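You operate a simulated robot arm through the tools that you are given. There is no shell and no other tool. Be economical: measure what you need, move in short steps, check, and stop when the job is done.

The job below is to be done with a simulated robot arm. You get a single attempt, and the scene is never put back.

## Task
Put the cap on the top of the brown bench away on the top of the side table. Then fetch the brown short profile from the top of the brown bench and set it on the middle of the wide table. Then put the white block on the steel deck of the left bench. Then stack the purple packer from the end table of the right bench on top of the yellow packer. Then fetch the bin from the end table of the right bench and set it on the clear glass pane there. Then fetch the small seals box and set it on the front of the right bench. Then stack the small carton labelled "caps" from the far end of the back board on top of the small carton labelled "pins". Then pull the right drawer open. Keep to this order. Set down upright: white block, small seals box.

The check looks at the end state, three seconds after you hand in, the way a careful person would. Anything else that was tipped, shoved, dropped, spilled or broken makes it a failure. A push-on lid holds only when it is set on centred and level and pressed home; a screw cap is set on level and turned clockwise until tight.

## Robot
A 5-joint arm with a two-finger parallel gripper on a trunk, on a base that drives. Base frame: it is fixed to the floor where the robot stands at the start and does not move with it; the origin is under the middle of the robot, x ahead of it, y to its left, z up; the surface under the hand at the start is at about z = 0.86. Lengths are in m, angles in rad, forces in N, time in s.
It reaches about 1.134 m from its shoulder. Its first joint turns from -2.601 to 2.601 rad. Places, roughly: bin [-3.25, 3.75, 0.75]; cap (5x4x3 cm) [0.6, 0, 0.9]; front of the right bench (158x22 cm) [-2.2, 2.14, 0.84]; glass pane (19x19x2 cm) [-3.1, 3.4, 0.8]; middle of the wide table (80x18 cm) [-0.7, 4.28, 0.86]; packer [-2.75, 3.75, 0.75]; right drawer [0.4, 0.4, 0.7]; short profile [0.5, 0.5, 1]; small carton [-3.75, 3.25, 0.75]; small seals box [-3.5, 3.5, 0.75]; steel deck of the left bench [-2.1, -0.1, 0.8]; top of the side table [-5.7, 4.6, 0.8]; white block (8x4x5 cm) [0.8, -1.3, 0.9]. Payload 1.57 kg.
The TCP is the grasp point between the finger pads, 0.03 m short of the fingertips. In the tool frame z runs along the fingers and y along their closing line. Largest opening 0.11 m; finger width 0.024, thickness 0.012; the body of the gripper, 0.048 by 0.112 m, starts 0.078 m behind the TCP.
Orientation is told as [roll, pitch, yaw] about the base's x, y, z axes, in that order, counted from this pose: with the fingers straight down and closing along the base's y, the tool's x points along the base's -x, its y along +y and its z along -z.

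## Interface
- The arm moves only by the tool send_rows. Its argument "increments" is a list of rows, each a list of 7 numbers: the shift along the tool's x, y, z in m, then the turn, a rotation vector about the tool's x, y, z in rad, then the opening, from 0 (shut) to 1 (fully open). In form: [[tx, ty, tz, ax, ay, az, jaw], ...]. A call has 1 to 12 rows; each row is the pose to reach, as a shift and turn from the pose commanded when the call began, along the tool's axes at that moment. A row lasts 0.2 s, in which the tool goes at most 0.05 m and 0.15 rad; a call with a longer step from one row to the next is refused whole, and so is a gripper value outside its range. Where a pose cannot be reached the arm comes as near as it can. A force on the tool above 40 N (or 10 N above the force at the start of the call, whichever is more), or a blocked arm, ends the call early, and 0.2 s more pass. The fingers move at their own pace (about 0.153 m/s each) and stop on an object; they squeeze with about 33 N. The grip force told is the motor's: it shows also when the fingers shut on nothing. Time passes only in rows, and 0.2 s behind the last, so rows that repeat a pose let the fingers close. It gives the time, the measured TCP pose, the force on the tool (base axes), the opening and the grip force at its end, in the units of the frame above (readings bear some noise), with the torque about the TCP (base axes, N m) and any sound that the robot's microphone picked up.
- Cameras (640 x 400 px; columns grow to the right, rows downward): "scene" is now at [0.0067, 0.1977, 1.8463]; the picture's right is [0.32, -0.95, 0.00], its down [-0.88, -0.30, -0.36] and it looks along [0.34, 0.12, -0.93] (base axes); focal length 260 px, centre (320, 200). "wrist" rides on the gripper at [0.07, 0.016, -0.141] in the tool frame; the picture's right is [-0.23, 0.97, 0.00], its down [-0.86, -0.20, -0.48] and it looks along [-0.47, -0.11, 0.88] (tool axes); focal length 222 px, centre (320, 200). There is no depth. A picture from a camera that has moved, and an enlarged one, comes with that camera's place and axes in the base frame and with its lens.
- snapshot(camera): a new picture of that camera. No time passes.
- lift_body(by): slides the trunk up (or, below 0, down) by that many m; the arm and the scene camera ride with it, the base frame stays. It gives what a move gives, with no picture.
- drive_base(legs): drives the robot by 1 to 6 legs, each [ahead, turn to the left] in m and rad, along the robot's own axes; the way and the turn of a leg run together, so that a leg with both is an arc; at most 1.5 m and 3.142 rad a leg. The arm and the cameras ride along, it lands a little off, and it stops where it bumps. It gives what a move gives.
- aim_head(pan, tilt): turns the head with the scene camera to pan (to the left, within 2.705 rad either way) and tilt (down, from -0.506 to 1.204), counted from straight ahead of the robot. It gives what a move gives.
- enlarge(camera, box): a new picture of the part [left, top, right, bottom] of that camera's present view, enlarged. No time passes.
- finish_job(): hands the job in; it is judged then, once.

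Work in short steps. Places have to be worked out from the pictures, the camera data and where the tool is seen: move nearer, look again, correct. Check each grasp and each placing, and mend what went wrong. You have 217 turns and 210 pictures in all, those below and enlarged ones among them. Open the gripper and draw the arm clear of the work before you hand the job in, unless the task says otherwise; then end with one line.

The tools are called after "Request:" as a command line: name --pt "numbers of a row" for each row, then --argument value for the rest, lists and objects as JSON in quotes. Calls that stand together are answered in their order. send_rows: Moves the arm, as the interface text tells. Its arguments: {"type":"object","properties":{"increments":{"type":"array","items":{"type":"array","items":{"type":"number"}}}},"required":["increments"]} The other tools are called the same way: lift_body (by) slides the trunk up or down; drive_base (legs) drives the base; aim_head (pan, tilt) turns the head that bears the scene camera; snapshot (camera) takes a picture; enlarge (camera, box) takes an enlarged picture of a part of a camera's view; finish_job () hands the job in.

At the start:

```text
time: 0.0
tool_pos: [0.3907, 0.4483, 1.156]
ee_rot: [-0.001, 0.001, -0.01]
wrist_force: [-0.3, -0.3, 1.1]
torque: [0.0, 0.01, 0.0]
grip_width: 0.11
grasp_force: 0.0
trunk travel left (down, up): [-0.889, 0.081]
robot x, y, heading: [0.001, 0.0056, -0.0]
head pan, tilt: [0.33, 1.201]
```

scene: 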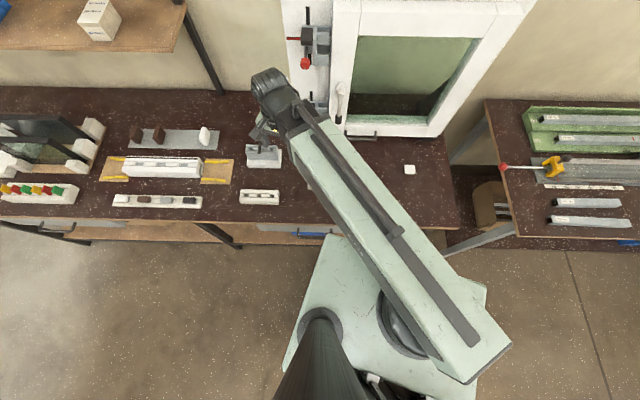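
wrist: 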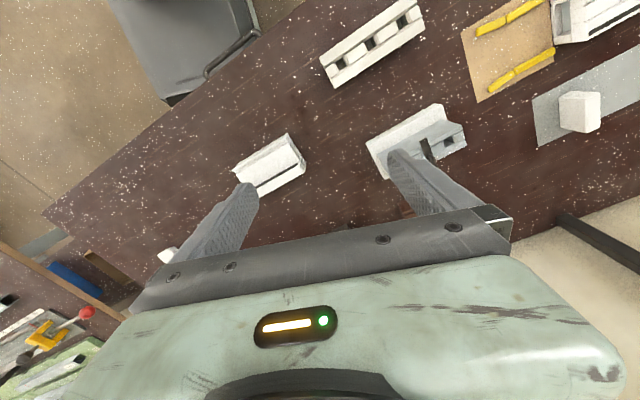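

I start by looking closer at the bench: the white thing at pixel (409,169) works out at about [0.60, 0.02], which matches the cap.

Request:
enlarge --camera "scene" --box '[0, 80, 240, 230]'

Request:
enlarge --camera "scene" --box '[220, 80, 460, 230]'

Request:
enlarge --camera "scene" --box '[440, 80, 640, 250]'

```text
2.67 times, centred on (120, 155) of scene
camera zoom: at [0.0067, 0.1977, 1.8463], right [0.32, -0.95, 0.0], down [-0.88, -0.3, -0.36], along [0.34, 0.12, -0.93], focal length 695 px, centre (853, 320)
```

zoom: 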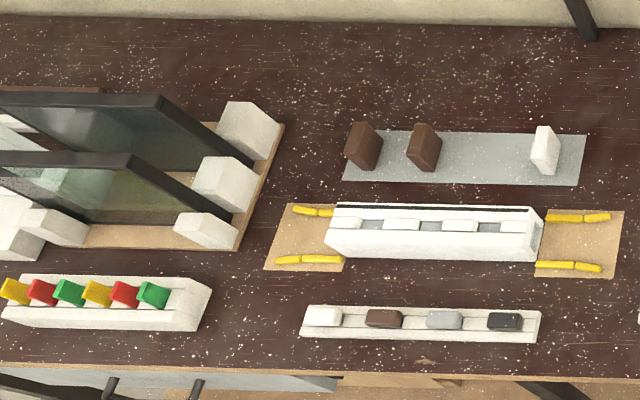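

```text
2.67 times, centred on (340, 155) of scene
camera zoom: at [0.0067, 0.1977, 1.8463], right [0.32, -0.95, 0.0], down [-0.88, -0.3, -0.36], along [0.34, 0.12, -0.93], focal length 695 px, centre (267, 320)
```

zoom: 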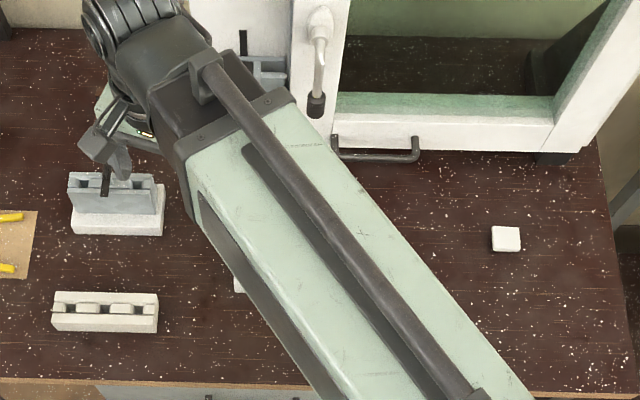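

```text
2.35 times, centred on (540, 165) of scene
camera zoom: at [0.0067, 0.1977, 1.8463], right [0.32, -0.95, 0.0], down [-0.88, -0.3, -0.36], along [0.34, 0.12, -0.93], focal length 613 px, centre (-198, 282)
```

zoom: 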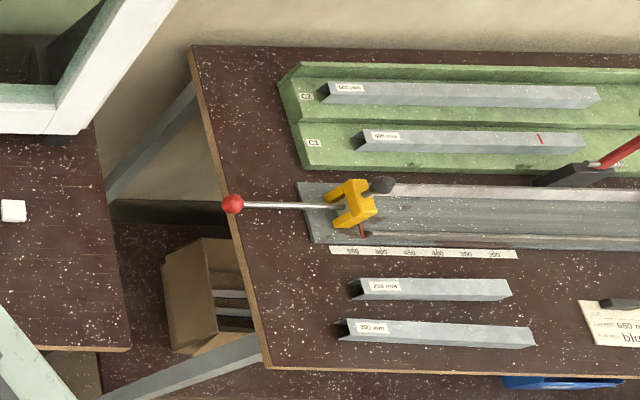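

I need a view of the bench left part with the arm out of the way, so I turn the head and survey the rest as well.

Request:
aim_head --pan 0.9 --tilt 0.75

Request:
snapshot --camera "scene"

Request:
aim_head --pan 0.0 --tilt 0.6

Request:
snapshot --camera "scene"

Request:
aim_head --pan -0.9 --tilt 0.6

Request:
snapshot --camera "scene"

Request:
aim_head --pan 2.2 --tilt 0.4

Request:
snapshot --camera "scene"

Request:
aim_head --pan -2.4 --tilt 0.4

Request:
snapshot --camera "scene"

```text
time: 1.0
tool_pos: [0.3897, 0.4484, 1.155]
ee_rot: [-0.002, -0.001, -0.009]
wrist_force: [0.4, -0.1, 0.2]
torque: [0.02, -0.02, -0.03]
grip_width: 0.1099
grasp_force: 0.1
trunk travel left (down, up): [-0.889, 0.081]
robot x, y, heading: [0.0022, 0.0088, -0.003]
head pan, tilt: [0.901, 0.75]
```

```text
204 pictures are left
camera scene: at [0.0053, 0.2445, 1.878], right [0.78, -0.62, 0.0], down [-0.42, -0.53, -0.73], along [0.45, 0.57, -0.68], focal length 260 px, centre (320, 200)
```

scene: 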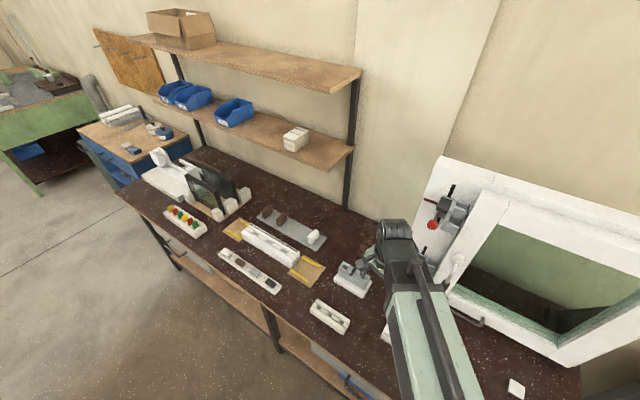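

```text
time: 2.2
tool_pos: [0.3917, 0.4481, 1.1558]
ee_rot: [0.0, 0.0, -0.009]
wrist_force: [0.7, 0.3, -0.8]
torque: [0.02, -0.01, 0.04]
grip_width: 0.1099
grasp_force: 0.1
trunk travel left (down, up): [-0.889, 0.081]
robot x, y, heading: [-0.0019, 0.0077, 0.0]
head pan, tilt: [0.0, 0.6]
```

```text
203 pictures are left
camera scene: at [0.0422, 0.1796, 1.8909], right [0.0, -1.0, 0.0], down [-0.57, 0.0, -0.82], along [0.82, 0.0, -0.57], focal length 260 px, centre (320, 200)
```

scene: 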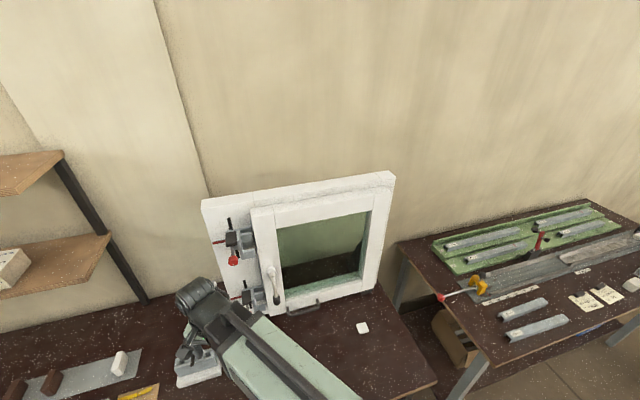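

```text
time: 3.4
tool_pos: [0.3905, 0.4481, 1.1547]
ee_rot: [-0.001, 0.0, -0.007]
wrist_force: [-1.0, -0.5, 0.9]
torque: [-0.03, -0.02, 0.01]
grip_width: 0.1098
grasp_force: 0.0
trunk travel left (down, up): [-0.889, 0.081]
robot x, y, heading: [-0.0069, 0.0128, 0.005]
head pan, tilt: [-0.901, 0.6]
```

```text
202 pictures are left
camera scene: at [0.0088, 0.1103, 1.891], right [-0.78, -0.62, 0.0], down [-0.35, 0.44, -0.83], along [0.51, -0.65, -0.56], focal length 260 px, centre (320, 200)
```

scene: 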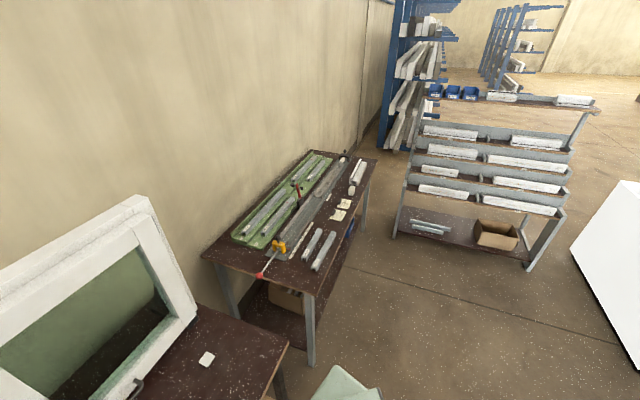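

```text
time: 6.0
tool_pos: [0.391, 0.4476, 1.1538]
ee_rot: [0.0, 0.0, -0.009]
wrist_force: [0.2, 0.0, -0.5]
torque: [0.0, -0.01, 0.01]
grip_width: 0.11
grasp_force: 0.1
trunk travel left (down, up): [-0.889, 0.081]
robot x, y, heading: [-0.0037, 0.0086, 0.002]
head pan, tilt: [2.201, 0.4]
```

```text
201 pictures are left
camera scene: at [-0.1007, 0.2544, 1.9092], right [0.81, 0.59, 0.0], down [0.23, -0.31, -0.92], along [-0.54, 0.74, -0.39], focal length 260 px, centre (320, 200)
```

scene: 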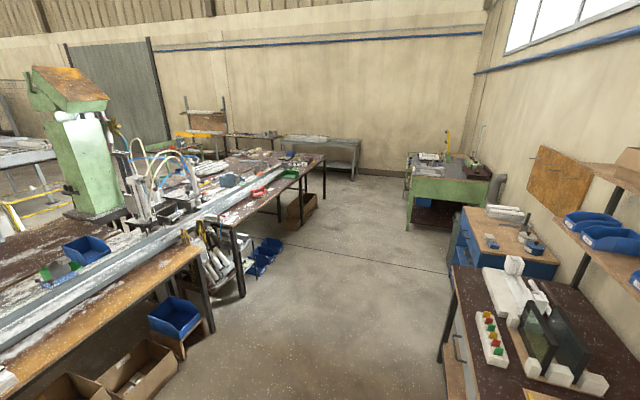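

```text
time: 9.7
tool_pos: [0.3906, 0.4479, 1.1543]
ee_rot: [0.0, -0.001, -0.008]
wrist_force: [0.7, 0.3, -0.1]
torque: [0.01, -0.02, 0.03]
grip_width: 0.11
grasp_force: 0.1
trunk travel left (down, up): [-0.889, 0.081]
robot x, y, heading: [-0.0027, 0.01, 0.003]
head pan, tilt: [-2.4, 0.4]
```

```text
200 pictures are left
camera scene: at [-0.1144, 0.1169, 1.9092], right [-0.68, 0.74, 0.0], down [0.29, 0.26, -0.92], along [-0.68, -0.62, -0.39], focal length 260 px, centre (320, 200)
```

scene: 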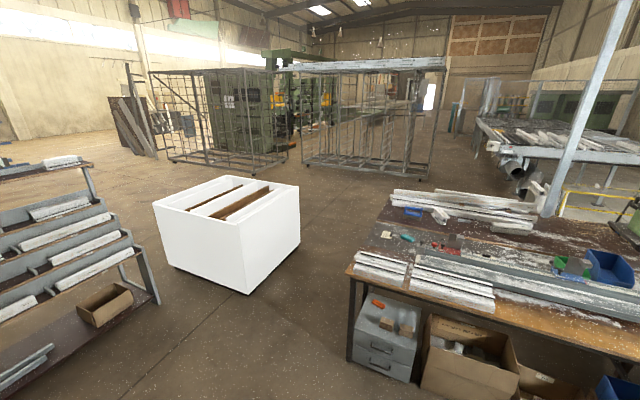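

I look at the remaining directions and enlarge the workplaces behind the robot.

Request:
enlarge --camera "scene" --box '[340, 170, 640, 360]'

Request:
aim_head --pan 2.7 --tilt 0.4

Request:
snapshot --camera "scene"

Request:
aim_head --pan 2.2 --tilt 0.3

Request:
enlarge --camera "scene" --box '[80, 100, 400, 300]'

Request:
aim_head --pan 0.9 --tilt 0.95

Request:
enlarge --camera "scene" --box '[100, 60, 400, 300]'

```text
2.11 times, centred on (490, 265) of scene
camera zoom: at [-0.1144, 0.1169, 1.9092], right [-0.68, 0.74, 0.0], down [0.29, 0.26, -0.92], along [-0.68, -0.62, -0.39], focal length 548 px, centre (-38, 63)
```

zoom: 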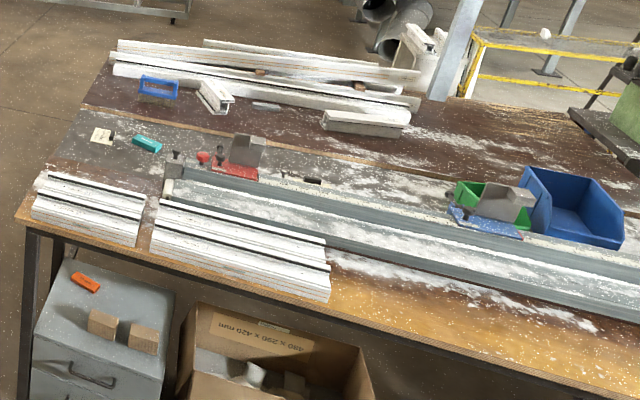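

```text
time: 13.7
tool_pos: [0.3908, 0.4472, 1.1559]
ee_rot: [0.0, 0.001, -0.01]
wrist_force: [-0.4, -0.3, -0.6]
torque: [-0.01, 0.01, 0.02]
grip_width: 0.1097
grasp_force: 0.0
trunk travel left (down, up): [-0.889, 0.081]
robot x, y, heading: [-0.0062, 0.0099, 0.002]
head pan, tilt: [2.7, 0.4]
```

```text
198 pictures are left
camera scene: at [-0.1299, 0.2191, 1.9092], right [0.43, 0.9, 0.0], down [0.35, -0.17, -0.92], along [-0.83, 0.39, -0.39], focal length 260 px, centre (320, 200)
```

scene: 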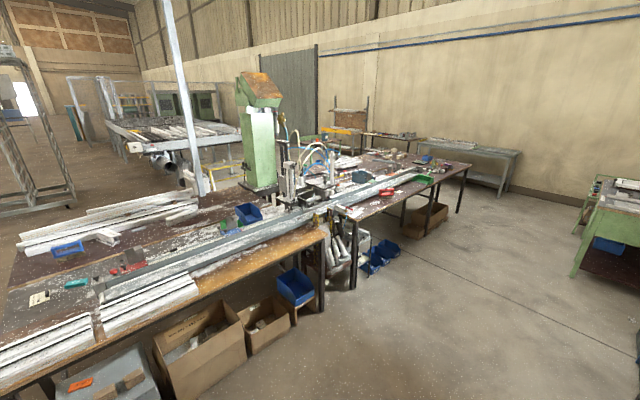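

```text
time: 14.7
tool_pos: [0.3906, 0.4477, 1.1551]
ee_rot: [0.0, 0.002, -0.008]
wrist_force: [0.1, 0.1, 0.2]
torque: [-0.04, -0.02, -0.02]
grip_width: 0.1098
grasp_force: 0.1
trunk travel left (down, up): [-0.889, 0.081]
robot x, y, heading: [-0.0055, 0.0088, 0.002]
head pan, tilt: [2.201, 0.3]
```

```text
2.00 times, centred on (240, 200) of scene
camera zoom: at [-0.1013, 0.2549, 1.9184], right [0.81, 0.59, 0.0], down [0.17, -0.24, -0.96], along [-0.56, 0.77, -0.3], focal length 521 px, centre (480, 200)
```

zoom: 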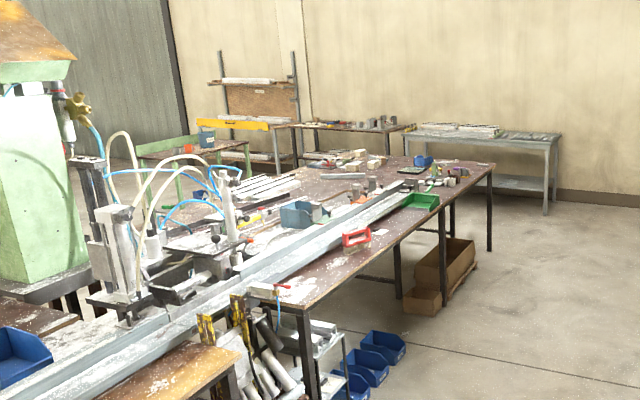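

```text
time: 16.1
tool_pos: [0.3899, 0.4469, 1.155]
ee_rot: [-0.001, 0.001, -0.009]
wrist_force: [0.1, -0.5, 0.5]
torque: [0.02, -0.03, 0.01]
grip_width: 0.1099
grasp_force: 0.0
trunk travel left (down, up): [-0.889, 0.081]
robot x, y, heading: [-0.002, 0.0081, 0.003]
head pan, tilt: [0.901, 0.949]
```

```text
1.67 times, centred on (250, 180) of scene
camera zoom: at [-0.001, 0.2366, 1.8626], right [0.78, -0.62, 0.0], down [-0.5, -0.64, -0.58], along [0.36, 0.46, -0.81], focal length 434 px, centre (437, 233)
```

zoom: 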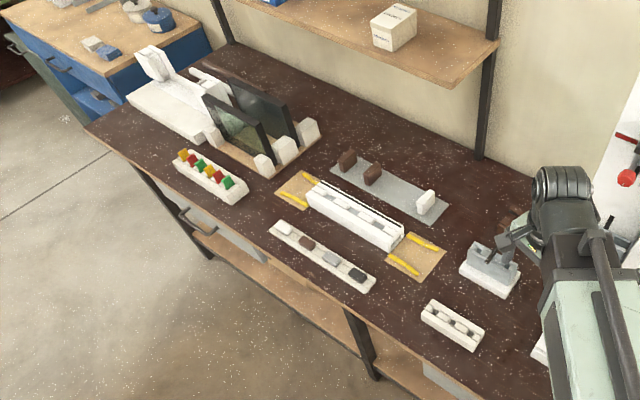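

A brown thing is hidden behind the gripper near [0.5, 0.5], likely the short profile; I move the tool towards the cap at about [0.60, 0.016] and look again.

Request:
send_rows --pt "-0.02 -0.043 0 0 0 0 1" --pt "-0.04 -0.086 0 0 0 0 1" --pt "-0.06 -0.129 0 0 0 0 1" --pt "-0.08 -0.172 0 0 0 0 1" --pt "-0.1 -0.215 0 0 0 0 1" --pt "-0.12 -0.258 0 0 0 0 1" --pt "-0.14 -0.301 0 0 0 0 1" --pt "-0.16 -0.344 0 0 0 0 1" --pt "-0.18 -0.387 0 0 0 0 1" --pt "-0.2 -0.43 0 0 0 0 1" --pt "-0.21 -0.432 0.04 0 0 0 1" --pt "-0.21 -0.432 0.08 0 0 0 1"

Request:
snapshot --camera "wrist"

Request:
aim_head --pan 0.4 --tilt 1.0

Request:
snapshot --camera "scene"

```text
time: 18.7
tool_pos: [0.5949, 0.011, 1.1557]
ee_rot: [0.002, 0.002, -0.008]
wrist_force: [0.5, -0.5, -0.5]
torque: [-0.03, 0.02, -0.01]
grip_width: 0.11
grasp_force: 0.0
out of reach, approached as far as the arm can: row 3, 4, 5, 6, 7, 8, 11, 12
trunk travel left (down, up): [-0.889, 0.081]
robot x, y, heading: [-0.0006, 0.0073, 0.003]
head pan, tilt: [0.901, 0.949]
```

```text
195 pictures are left
camera wrist: at [0.5257, 0.0287, 1.2972], right [0.24, 0.97, 0.0], down [0.85, -0.21, 0.48], along [0.47, -0.11, -0.88], focal length 222 px, centre (320, 200)
```

wrist: 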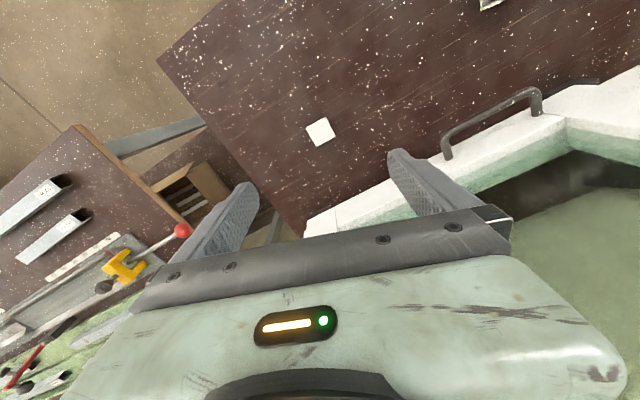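

```text
time: 19.6
tool_pos: [0.5964, 0.0121, 1.1544]
ee_rot: [0.001, 0.001, -0.009]
wrist_force: [-0.4, -0.8, 0.3]
torque: [-0.02, -0.02, -0.02]
grip_width: 0.11
grasp_force: 0.1
trunk travel left (down, up): [-0.889, 0.081]
robot x, y, heading: [-0.0026, 0.0061, -0.002]
head pan, tilt: [0.4, 1.0]
```

```text
194 pictures are left
camera scene: at [0.0181, 0.2066, 1.859], right [0.39, -0.92, 0.0], down [-0.77, -0.33, -0.54], along [0.5, 0.21, -0.84], focal length 260 px, centre (320, 200)
```

scene: 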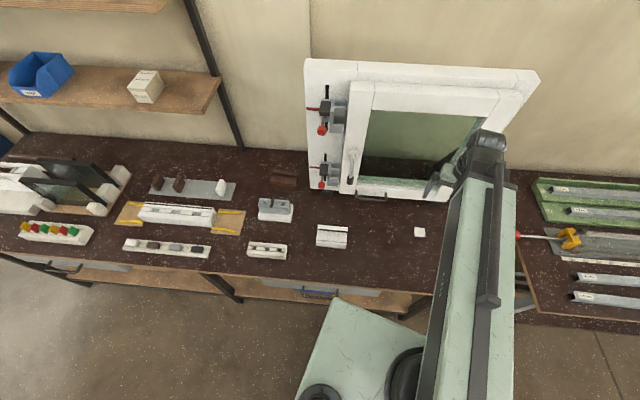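

The cap is at about [0.609, 0.013], turned about 0.25 rad to the left. The arm cannot go lower at this trunk height, so I align the tool and lower the trunk.

Request:
send_rows --pt "-0.006 0.001 0 0 0 -0.12 1" --pt "-0.012 0.001 0 0 0 -0.25 1" --pt "-0.013 0.001 0 0 0 -0.25 1"

Request:
lift_body --by -0.2

Request:
snapshot --camera "wrist"

Request:
snapshot --camera "scene"

```text
time: 20.4
tool_pos: [0.6093, 0.0143, 1.1552]
ee_rot: [0.001, -0.002, 0.244]
wrist_force: [-0.5, 0.1, 0.5]
torque: [-0.01, 0.02, 0.01]
grip_width: 0.1099
grasp_force: 0.0
trunk travel left (down, up): [-0.889, 0.081]
robot x, y, heading: [-0.0037, 0.0092, -0.003]
head pan, tilt: [0.4, 1.0]
```

```text
time: 22.6
tool_pos: [0.6085, 0.0141, 0.9551]
ee_rot: [-0.001, 0.001, 0.241]
wrist_force: [0.4, 1.2, -0.3]
torque: [-0.03, 0.03, -0.01]
grip_width: 0.1099
grasp_force: 0.1
trunk travel left (down, up): [-0.689, 0.281]
robot x, y, heading: [-0.0041, 0.0081, 0.002]
head pan, tilt: [0.4, 1.0]
```

```text
193 pictures are left
camera wrist: at [0.5372, 0.0142, 1.0972], right [-0.01, 1.0, 0.0], down [0.88, 0.01, 0.48], along [0.48, 0.01, -0.88], focal length 222 px, centre (320, 200)
```

wrist: 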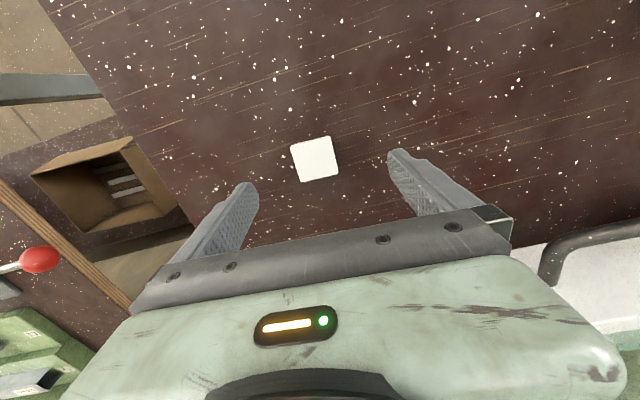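

```text
192 pictures are left
camera scene: at [0.0181, 0.2066, 1.659], right [0.39, -0.92, 0.0], down [-0.78, -0.33, -0.54], along [0.5, 0.21, -0.84], focal length 260 px, centre (320, 200)
```

scene: 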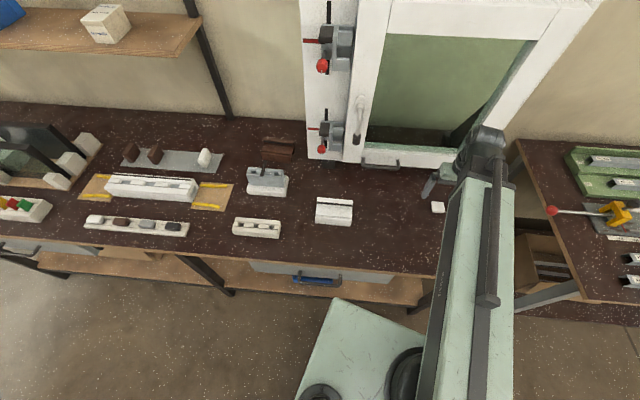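

The cap lies between the fingers; I lower the rest with a check on force and close.

Request:
lift_body --by -0.058

Request:
send_rows --pt "0.003 -0.002 0 0 0 0 1" --pt "0.003 -0.002 0 0 0 0 0.2" --pt "0.003 -0.002 0 0 0 0 0.2" --pt "0.003 -0.002 0 0 0 0 0.0" --pt "0.003 -0.002 0 0 0 0 0.0"

Request:
snapshot --camera "wrist"

```text
time: 23.6
tool_pos: [0.6103, 0.0147, 0.8972]
ee_rot: [-0.001, -0.002, 0.239]
wrist_force: [0.4, 0.6, -0.1]
torque: [0.01, -0.01, 0.0]
grip_width: 0.1098
grasp_force: 0.1
trunk travel left (down, up): [-0.631, 0.339]
robot x, y, heading: [-0.0021, 0.0084, -0.001]
head pan, tilt: [0.4, 1.0]
```

```text
time: 24.8
tool_pos: [0.6071, 0.0134, 0.898]
ee_rot: [-0.001, 0.0, 0.241]
wrist_force: [-1.0, -0.1, 0.1]
torque: [-0.02, 0.06, -0.04]
grip_width: 0.0395
grasp_force: 32.7
trunk travel left (down, up): [-0.631, 0.339]
robot x, y, heading: [-0.0012, 0.0054, 0.005]
head pan, tilt: [0.4, 1.0]
```

```text
191 pictures are left
camera wrist: at [0.5352, 0.0117, 1.0392], right [-0.01, 1.0, 0.0], down [0.88, 0.01, 0.48], along [0.48, 0.01, -0.88], focal length 222 px, centre (320, 200)
```

wrist: 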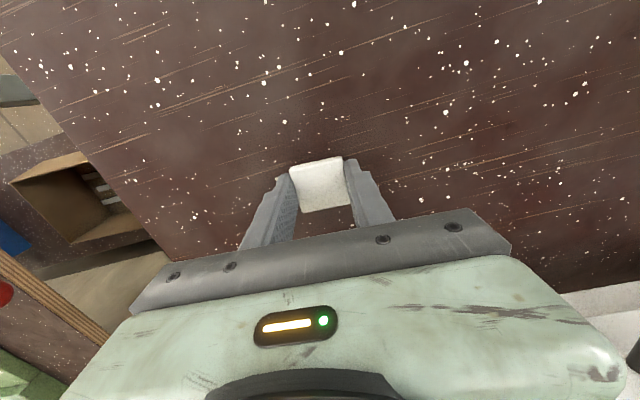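

The cap is held (0.0395 m wide). I lift it, pull the arm in, and look where the drive must go.

Request:
lift_body --by 0.26

Request:
drive_base --legs '[[-0.5, 0], [0, 2.0]]'

Request:
aim_head --pan 0.3 --tilt 0.35

Request:
snapshot --camera "scene"

```text
time: 27.5
tool_pos: [0.6069, 0.0117, 1.1577]
ee_rot: [-0.001, -0.001, 0.241]
wrist_force: [0.2, -0.2, -0.4]
torque: [-0.02, 0.01, -0.01]
grip_width: 0.0392
grasp_force: 33.6
trunk travel left (down, up): [-0.891, 0.079]
robot x, y, heading: [-0.0057, 0.0076, -0.009]
head pan, tilt: [0.4, 1.0]
```

```text
time: 35.3
tool_pos: [-0.7865, 0.5462, 1.1575]
ee_rot: [0.0, -0.001, 2.3]
wrist_force: [0.3, 0.3, 0.4]
torque: [0.0, 0.01, 0.0]
grip_width: 0.0393
grasp_force: 33.1
trunk travel left (down, up): [-0.891, 0.079]
robot x, y, heading: [-0.487, 0.0203, 2.052]
head pan, tilt: [0.4, 1.0]
```

```text
time: 36.4
tool_pos: [-0.7846, 0.5477, 1.1574]
ee_rot: [-0.001, 0.0, 2.298]
wrist_force: [-0.2, 0.1, -0.1]
torque: [0.0, -0.01, 0.01]
grip_width: 0.0393
grasp_force: 33.3
trunk travel left (down, up): [-0.891, 0.079]
robot x, y, heading: [-0.4809, 0.0174, 2.051]
head pan, tilt: [0.3, 0.351]
```

```text
190 pictures are left
camera scene: at [-0.6778, -0.0344, 1.9157], right [0.71, 0.71, 0.0], down [0.24, -0.24, -0.94], along [-0.66, 0.67, -0.34], focal length 260 px, centre (320, 200)
```

scene: 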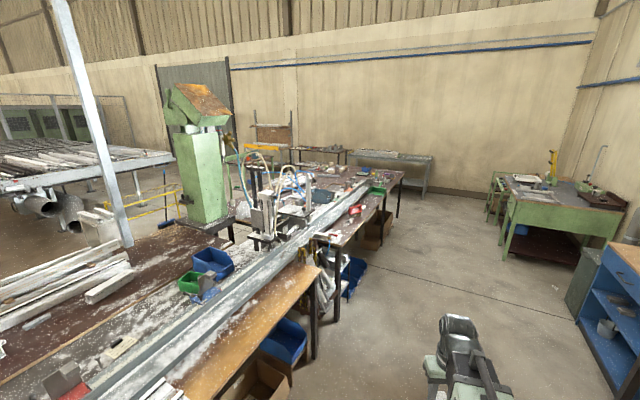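

The aisle ahead is clear; I drive up it between the right bench and the green table.

Request:
drive_base --legs '[[1.2, 0], [0, -0.4], [1.5, 0]]'

Request:
aim_head --pan 0.7 --tilt 0.35

Request:
snapshot --camera "scene"

Request:
aim_head --pan -0.5 --tilt 0.35

Request:
snapshot --camera "scene"

```text
time: 50.6
tool_pos: [-1.1094, 3.1812, 1.1557]
ee_rot: [0.0, -0.001, 1.856]
wrist_force: [0.4, -0.3, -0.2]
torque: [-0.02, -0.01, 0.02]
grip_width: 0.0391
grasp_force: 32.8
trunk travel left (down, up): [-0.891, 0.079]
robot x, y, heading: [-1.0674, 2.5714, 1.605]
head pan, tilt: [0.3, 0.351]
```

```text
time: 51.5
tool_pos: [-1.1102, 3.1819, 1.1568]
ee_rot: [0.001, 0.0, 1.856]
wrist_force: [0.5, 0.2, -0.1]
torque: [0.04, -0.01, 0.02]
grip_width: 0.0393
grasp_force: 33.1
trunk travel left (down, up): [-0.891, 0.079]
robot x, y, heading: [-1.0619, 2.5741, 1.603]
head pan, tilt: [0.7, 0.351]
```

```text
189 pictures are left
camera scene: at [-1.2935, 2.5928, 1.9157], right [0.74, 0.67, 0.0], down [0.23, -0.26, -0.94], along [-0.63, 0.7, -0.34], focal length 260 px, centre (320, 200)
```

scene: 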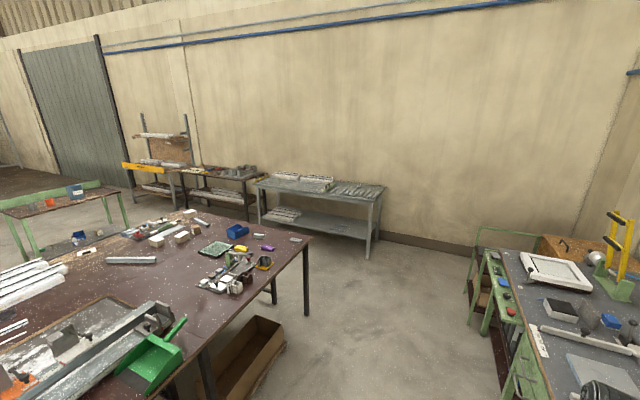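

```text
time: 52.9
tool_pos: [-1.1093, 3.1815, 1.1576]
ee_rot: [0.0, -0.001, 1.858]
wrist_force: [-0.6, -0.9, -1.0]
torque: [-0.01, 0.0, 0.03]
grip_width: 0.0392
grasp_force: 32.7
trunk travel left (down, up): [-0.891, 0.079]
robot x, y, heading: [-1.0623, 2.5741, 1.604]
head pan, tilt: [-0.499, 0.351]
```

```text
188 pictures are left
camera scene: at [-1.1894, 2.6068, 1.9157], right [0.89, -0.45, 0.0], down [-0.15, -0.31, -0.94], along [0.42, 0.84, -0.34], focal length 260 px, centre (320, 200)
```

scene: 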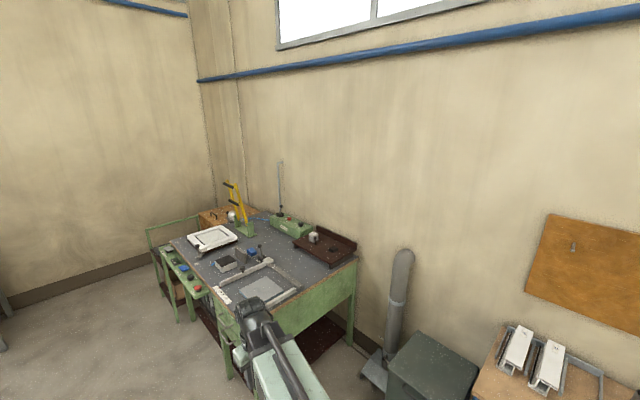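

I see the route: around the end-table corner near [-2.7, 4.06] and between it and the grey table. I drive to the mouth of that passage.

Request:
drive_base --legs '[[0, 0.44], [1.05, 0], [1.05, 0], [0, 0.8]]'

Request:
aim_head --pan 0.0 --tilt 0.5

Request:
snapshot --camera "scene"

```text
time: 66.7
tool_pos: [-2.5996, 4.5849, 1.1568]
ee_rot: [0.0, 0.001, 3.099]
wrist_force: [-0.2, 0.4, -0.5]
torque: [0.0, 0.01, 0.02]
grip_width: 0.0393
grasp_force: 33.0
trunk travel left (down, up): [-0.891, 0.079]
robot x, y, heading: [-2.005, 4.4402, 2.844]
head pan, tilt: [-0.499, 0.351]
```

```text
time: 67.6
tool_pos: [-2.5987, 4.5862, 1.157]
ee_rot: [0.0, 0.001, 3.098]
wrist_force: [0.8, -0.1, -0.1]
torque: [0.01, 0.05, -0.02]
grip_width: 0.0395
grasp_force: 33.0
trunk travel left (down, up): [-0.891, 0.079]
robot x, y, heading: [-2.0085, 4.4424, 2.839]
head pan, tilt: [0.0, 0.499]
```

```text
187 pictures are left
camera scene: at [-2.0995, 4.2948, 1.9021], right [0.3, 0.96, 0.0], down [0.46, -0.14, -0.88], along [-0.84, 0.26, -0.48], focal length 260 px, centre (320, 200)
```

scene: 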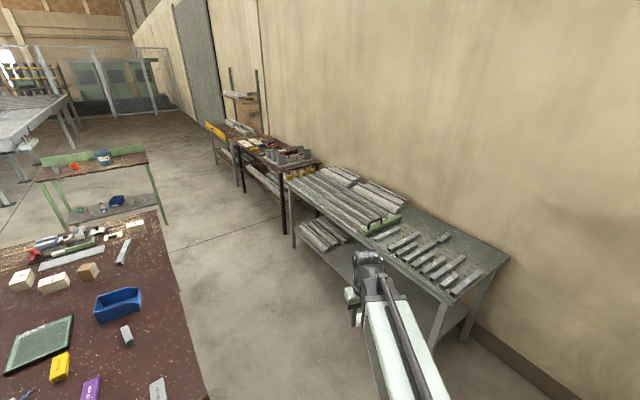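

I enlarge the far tables to identify the side table.

Request:
enlarge --camera "scene" --box '[190, 100, 340, 200]'

Request:
enlarge --camera "scene" --box '[0, 200, 240, 400]'

```text
4.00 times, centred on (265, 150) of scene
camera zoom: at [-2.0995, 4.2948, 1.9021], right [0.3, 0.96, 0.0], down [0.46, -0.14, -0.88], along [-0.84, 0.26, -0.48], focal length 1042 px, centre (540, 400)
```

zoom: 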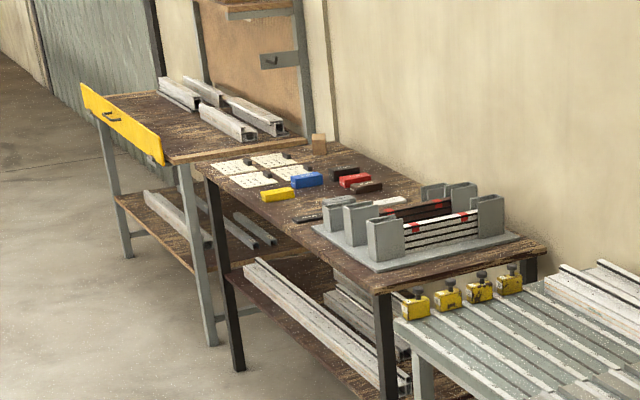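

```text
2.00 times, centred on (120, 300) of scene
camera zoom: at [-2.0995, 4.2948, 1.9021], right [0.3, 0.96, 0.0], down [0.46, -0.14, -0.88], along [-0.84, 0.26, -0.48], focal length 521 px, centre (720, 0)
```

zoom: 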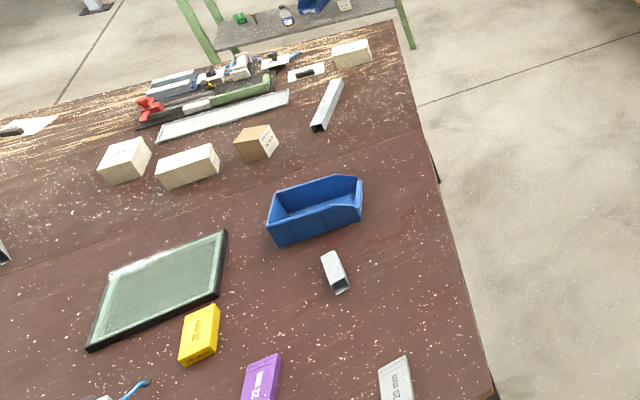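

The side table (with packers and cards) is the brown one spanning about x −4.7 to −6.1; free room near [-5.43, 4.42]. I drive through the passage to about [-4.75, 4.1].

Request:
drive_base --legs '[[0.68, 0], [0, 0.55], [1.1, 0], [1.05, 0], [0, -0.7]]'

Request:
aim_head --pan 0.0 --tilt 0.85

Request:
snapshot --camera "scene"

```text
time: 84.9
tool_pos: [-5.2974, 4.4248, 1.157]
ee_rot: [-0.001, -0.001, 2.918]
wrist_force: [-0.4, -0.1, -0.8]
torque: [0.05, -0.05, 0.02]
grip_width: 0.0394
grasp_force: 33.3
trunk travel left (down, up): [-0.891, 0.079]
robot x, y, heading: [-4.7402, 4.1724, 2.667]
head pan, tilt: [0.0, 0.499]
```

```text
time: 85.8
tool_pos: [-5.2959, 4.4248, 1.1574]
ee_rot: [0.0, 0.0, 2.92]
wrist_force: [1.3, -0.1, 0.4]
torque: [-0.01, 0.01, 0.03]
grip_width: 0.0391
grasp_force: 33.2
trunk travel left (down, up): [-0.891, 0.079]
robot x, y, heading: [-4.7401, 4.1717, 2.664]
head pan, tilt: [0.0, 0.85]
```

```text
184 pictures are left
camera scene: at [-4.8482, 4.0345, 1.8722], right [0.46, 0.89, 0.0], down [0.67, -0.34, -0.66], along [-0.59, 0.3, -0.75], focal length 260 px, centre (320, 200)
```

scene: 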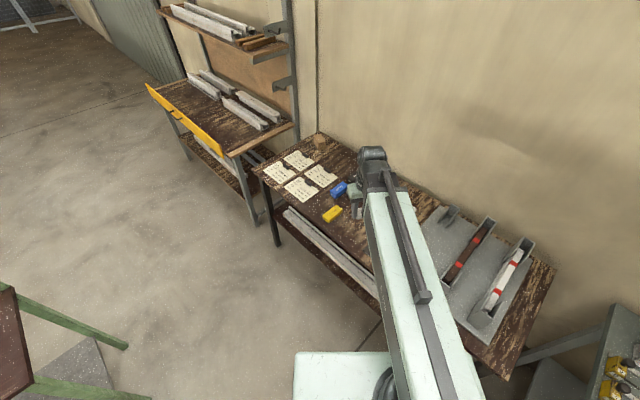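

The tool is right over the table's front edge; I use the wrist camera to find a free spot.

Request:
snapshot --camera "wrist"

Request:
enlarge --camera "scene" --box '[240, 120, 440, 320]'

```text
183 pictures are left
camera wrist: at [-5.2323, 4.3945, 1.2992], right [-0.44, -0.9, 0.0], down [-0.79, 0.38, 0.48], along [-0.43, 0.21, -0.88], focal length 222 px, centre (320, 200)
```

wrist: 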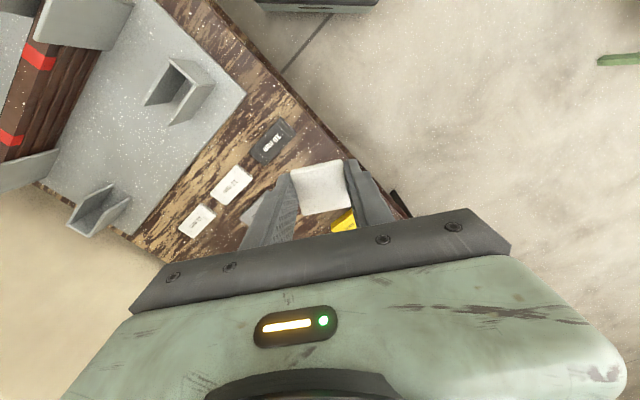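

```text
2.00 times, centred on (340, 220) of scene
camera zoom: at [-4.8482, 4.0345, 1.8722], right [0.46, 0.89, 0.0], down [0.67, -0.34, -0.66], along [-0.59, 0.3, -0.75], focal length 521 px, centre (280, 160)
```

zoom: 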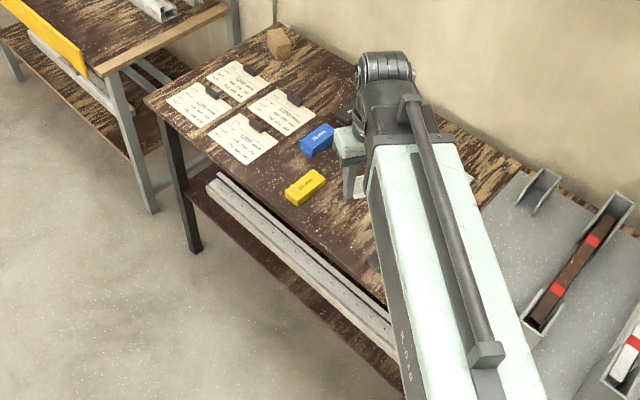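

I draw the tool back a bit so the wrist camera sees the spot I have in mind near [-5.43, 4.53].

Request:
send_rows --pt "0.03 0.03 0 0 0 0 0" --pt "0.06 0.06 0 0 0 0 0" --pt "0.08 0.1 0 0 0 0 0"

Request:
snapshot --camera "wrist"

Request:
enlarge --camera "scene" --box '[240, 120, 440, 320]'

```text
time: 86.6
tool_pos: [-5.2943, 4.3198, 1.1584]
ee_rot: [0.0, 0.003, 2.916]
wrist_force: [-0.5, -0.7, 0.2]
torque: [0.0, 0.02, -0.05]
grip_width: 0.0392
grasp_force: 33.0
out of reach, approached as far as the arm can: row 2, 3
trunk travel left (down, up): [-0.891, 0.079]
robot x, y, heading: [-4.7409, 4.1666, 2.667]
head pan, tilt: [0.0, 0.85]
```

```text
181 pictures are left
camera wrist: at [-5.2313, 4.2887, 1.2994], right [-0.44, -0.9, 0.0], down [-0.79, 0.38, 0.48], along [-0.43, 0.21, -0.88], focal length 222 px, centre (320, 200)
```

wrist: 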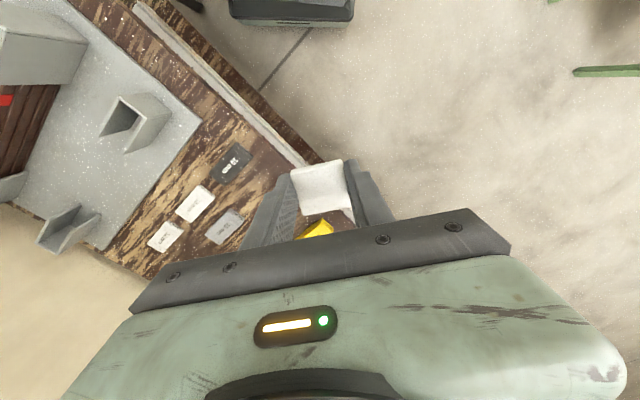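

```text
2.00 times, centred on (340, 220) of scene
camera zoom: at [-4.8485, 4.0337, 1.872], right [0.46, 0.89, 0.0], down [0.67, -0.34, -0.66], along [-0.59, 0.3, -0.75], focal length 521 px, centre (280, 160)
```

zoom: 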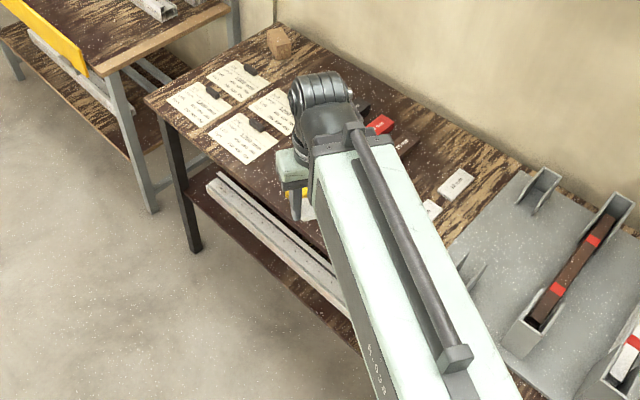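

The grey packer sits at [-5.42, 4.647], black at [-5.29, 4.53], yellow at [-5.54, 4.46]; [-5.42, 4.515] is free. I move the tool there.

Request:
send_rows --pt "-0.033 -0.033 0 0 0 0 0" --pt "-0.066 -0.065 0 0 0 0 0" --pt "-0.1 -0.097 0 0 0 0 0" --pt "-0.133 -0.13 0 0 0 0 0" --pt "-0.166 -0.162 0 0 0 0 0"

```text
time: 87.8
tool_pos: [-5.4205, 4.5219, 1.1573]
ee_rot: [0.0, 0.001, 2.918]
wrist_force: [0.5, -0.4, -0.6]
torque: [0.0, 0.03, -0.01]
grip_width: 0.0392
grasp_force: 33.1
trunk travel left (down, up): [-0.891, 0.079]
robot x, y, heading: [-4.7443, 4.169, 2.668]
head pan, tilt: [0.0, 0.85]
```

Parallax suggests the table top is near z 0.75. I lower by the trunk to z≈0.9 and look.

Request:
lift_body --by -0.26

Request:
snapshot --camera "wrist"

Request:
snapshot --camera "scene"

```text
time: 90.4
tool_pos: [-5.4189, 4.5213, 0.8981]
ee_rot: [0.0, 0.0, 2.917]
wrist_force: [0.2, 0.4, -0.2]
torque: [-0.02, 0.0, 0.0]
grip_width: 0.0391
grasp_force: 33.1
trunk travel left (down, up): [-0.631, 0.339]
robot x, y, heading: [-4.7428, 4.1704, 2.667]
head pan, tilt: [0.0, 0.85]
```

```text
179 pictures are left
camera wrist: at [-5.3553, 4.4897, 1.0392], right [-0.44, -0.9, 0.0], down [-0.79, 0.38, 0.48], along [-0.43, 0.21, -0.88], focal length 222 px, centre (320, 200)
```

wrist: 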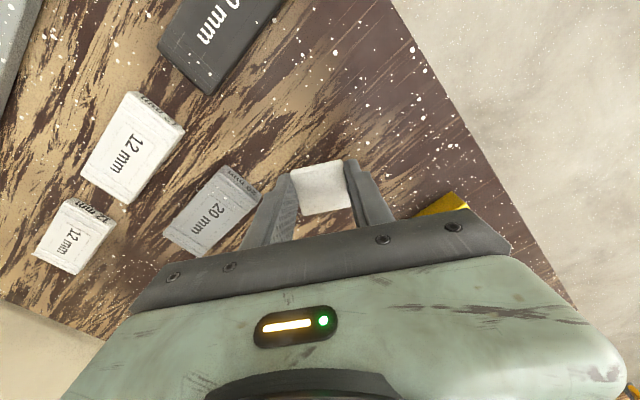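

```text
178 pictures are left
camera scene: at [-4.8485, 4.0342, 1.6121], right [0.46, 0.89, 0.0], down [0.67, -0.34, -0.66], along [-0.59, 0.3, -0.75], focal length 260 px, centre (320, 200)
```

scene: 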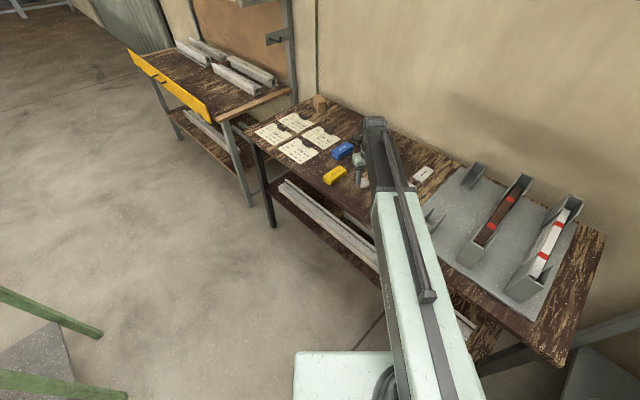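

Free room around the held cap. I descend slowly with the arm, letting the force guard stop it.

Request:
send_rows --pt "0 0 0.01 0 0 0 0" --pt "0 0 0.02 0 0 0 0" --pt "0 0 0.03 0 0 0 0" --pt "0 0 0.04 0 0 0 0" --pt "0 0 0.048 0 0 0 0" --pt "0 0 0.056 0 0 0 0" --pt "0 0 0.064 0 0 0 0" --pt "0 0 0.07 0 0 0 0"

Request:
snapshot --camera "wrist"

```text
time: 92.2
tool_pos: [-5.4194, 4.5194, 0.8965]
ee_rot: [0.001, -0.002, 2.919]
wrist_force: [0.5, 0.3, 1.0]
torque: [-0.02, 0.0, 0.02]
grip_width: 0.0389
grasp_force: 32.4
out of reach, approached as far as the arm can: row 1, 2, 3, 4, 5, 6, 7, 8
trunk travel left (down, up): [-0.631, 0.339]
robot x, y, heading: [-4.7397, 4.1683, 2.667]
head pan, tilt: [0.0, 0.85]
```

```text
177 pictures are left
camera wrist: at [-5.3554, 4.4897, 1.0392], right [-0.44, -0.9, 0.0], down [-0.79, 0.38, 0.48], along [-0.43, 0.21, -0.88], focal length 222 px, centre (320, 200)
```

wrist: 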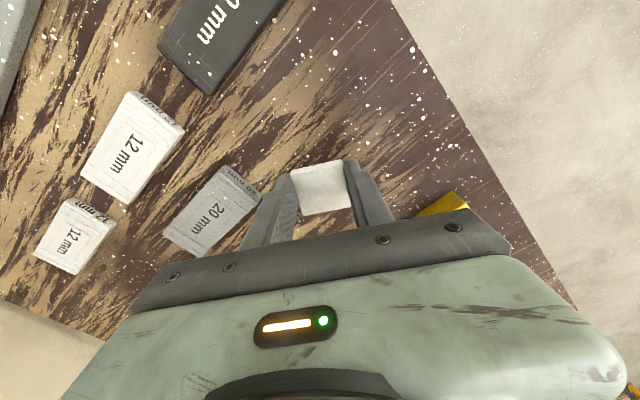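

The arm is at its lower limit here; I raise the arm by 0.15 so the trunk can go lower and the arm can do the guarded descent.

Request:
send_rows --pt "0 0 -0.04 0 0 0 0" --pt "0 0 -0.08 0 0 0 0" --pt "0 0 -0.12 0 0 0 0" --pt "0 0 -0.15 0 0 0 0"

Request:
lift_body --by -0.19

```text
time: 93.2
tool_pos: [-5.4185, 4.521, 0.898]
ee_rot: [-0.001, -0.001, 2.918]
wrist_force: [-0.3, -0.1, 0.5]
torque: [0.02, -0.02, -0.02]
grip_width: 0.0389
grasp_force: 33.4
out of reach, approached as far as the arm can: row 1, 2, 3, 4
trunk travel left (down, up): [-0.631, 0.339]
robot x, y, heading: [-4.7432, 4.1733, 2.666]
head pan, tilt: [0.0, 0.85]
```

```text
time: 94.0
tool_pos: [-5.4176, 4.5199, 0.8695]
ee_rot: [-0.001, -0.01, 2.915]
wrist_force: [4.0, -2.4, 62.6]
torque: [-0.81, -0.68, -0.24]
grip_width: 0.0389
grasp_force: 32.9
trunk travel left (down, up): [-0.598, 0.372]
robot x, y, heading: [-4.7463, 4.1663, 2.663]
head pan, tilt: [0.0, 0.85]
stopped: the force on the tool passed its limit at 145 N (the readings are from after the stop); the commanded pose is now the measured one
```

Contact came at TCP z 0.87 (table top about 0.83), so only the trunk moves vertically and it has a force guard. I ease off and release with a small opening.

Request:
lift_body --by 0.003

Request:
send_rows --pt "0 0 0 0 0 0 0.4" --pt "0 0 0 0 0 0 0.55" --pt "0 0 0 0 0 0 0.6" --pt "0 0 0 0 0 0 0.6"

Request:
snapshot --camera "wrist"

```text
time: 94.5
tool_pos: [-5.4192, 4.5213, 0.8695]
ee_rot: [-0.002, -0.011, 2.918]
wrist_force: [11.8, -4.6, 25.7]
torque: [-0.73, -0.51, 0.27]
grip_width: 0.0392
grasp_force: 33.4
trunk travel left (down, up): [-0.601, 0.369]
robot x, y, heading: [-4.741, 4.1712, 2.667]
head pan, tilt: [0.0, 0.85]
```

```text
time: 95.5
tool_pos: [-5.4185, 4.523, 0.8698]
ee_rot: [-0.003, -0.01, 2.917]
wrist_force: [13.1, 19.6, 28.8]
torque: [-0.31, -0.53, 0.43]
grip_width: 0.0465
grasp_force: 0.1
trunk travel left (down, up): [-0.601, 0.369]
robot x, y, heading: [-4.7439, 4.1691, 2.666]
head pan, tilt: [0.0, 0.85]
```

```text
176 pictures are left
camera wrist: at [-5.3542, 4.4919, 1.0111], right [-0.44, -0.9, 0.0], down [-0.78, 0.38, 0.49], along [-0.44, 0.21, -0.87], focal length 222 px, centre (320, 200)
```

wrist: 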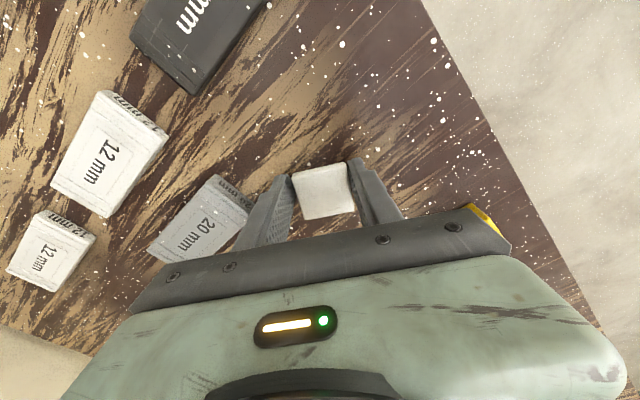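

The fingers stopped at 0.0465 with 28 N still on the tool, so the tips seem to rub on the table. I raise the trunk a little and open more.

Request:
lift_body --by 0.008

Request:
snapshot --camera "wrist"

```text
time: 96.0
tool_pos: [-5.4219, 4.5219, 0.8764]
ee_rot: [0.0, -0.009, 2.918]
wrist_force: [0.6, -0.3, -1.0]
torque: [-0.08, 0.0, -0.01]
grip_width: 0.0661
grasp_force: 0.1
trunk travel left (down, up): [-0.609, 0.361]
robot x, y, heading: [-4.7407, 4.1687, 2.669]
head pan, tilt: [0.0, 0.85]
```

```text
175 pictures are left
camera wrist: at [-5.3573, 4.4907, 1.0171], right [-0.44, -0.9, 0.0], down [-0.79, 0.38, 0.49], along [-0.44, 0.21, -0.87], focal length 222 px, centre (320, 200)
```

wrist: 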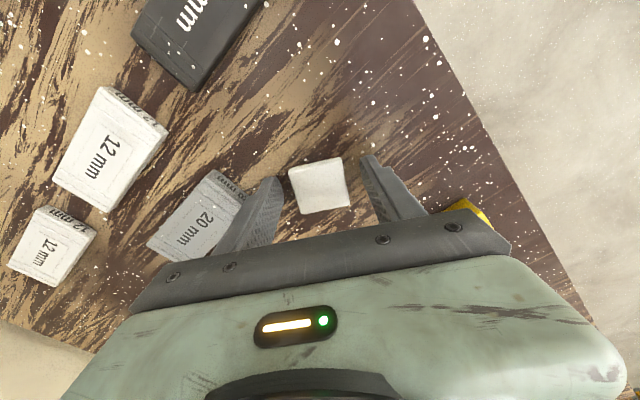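

The cap stands free on the side table. I raise the trunk, back out through the passage and head back to the brown bench.

Request:
lift_body --by 0.28

Request:
enlarge --camera "wrist" --box '[160, 50, 480, 250]'

Request:
drive_base --legs '[[0, 0.72], [-1.05, 0], [-1.1, 0], [0, -0.55], [-0.68, 0]]'

```text
time: 98.9
tool_pos: [-5.4214, 4.5206, 1.157]
ee_rot: [-0.002, -0.009, 2.918]
wrist_force: [-0.1, -0.2, 0.6]
torque: [0.0, 0.03, -0.05]
grip_width: 0.066
grasp_force: 0.1
trunk travel left (down, up): [-0.889, 0.081]
robot x, y, heading: [-4.7432, 4.1693, 2.672]
head pan, tilt: [0.0, 0.85]
```

```text
2.00 times, centred on (320, 150) of wrist
camera zoom: at [-5.3571, 4.4906, 1.2974], right [-0.44, -0.9, 0.0], down [-0.79, 0.38, 0.49], along [-0.44, 0.21, -0.87], focal length 444 px, centre (320, 300)
```

zoom: 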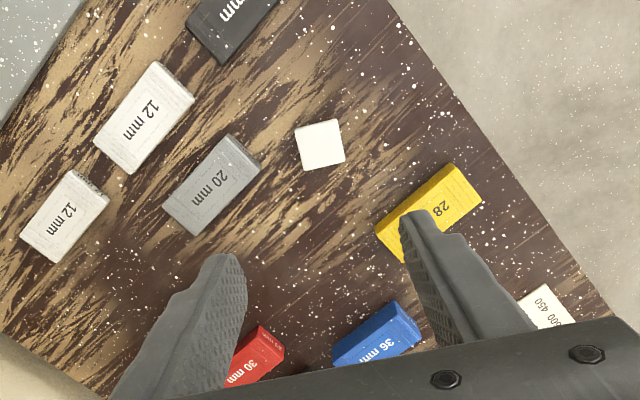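

```text
time: 116.4
tool_pos: [-2.7496, 4.7872, 1.156]
ee_rot: [-0.003, -0.01, 3.132]
wrist_force: [0.0, 0.5, 0.2]
torque: [-0.01, 0.03, 0.02]
grip_width: 0.0662
grasp_force: 0.1
trunk travel left (down, up): [-0.889, 0.081]
robot x, y, heading: [-2.0118, 4.5928, 2.874]
head pan, tilt: [0.0, 0.85]
```

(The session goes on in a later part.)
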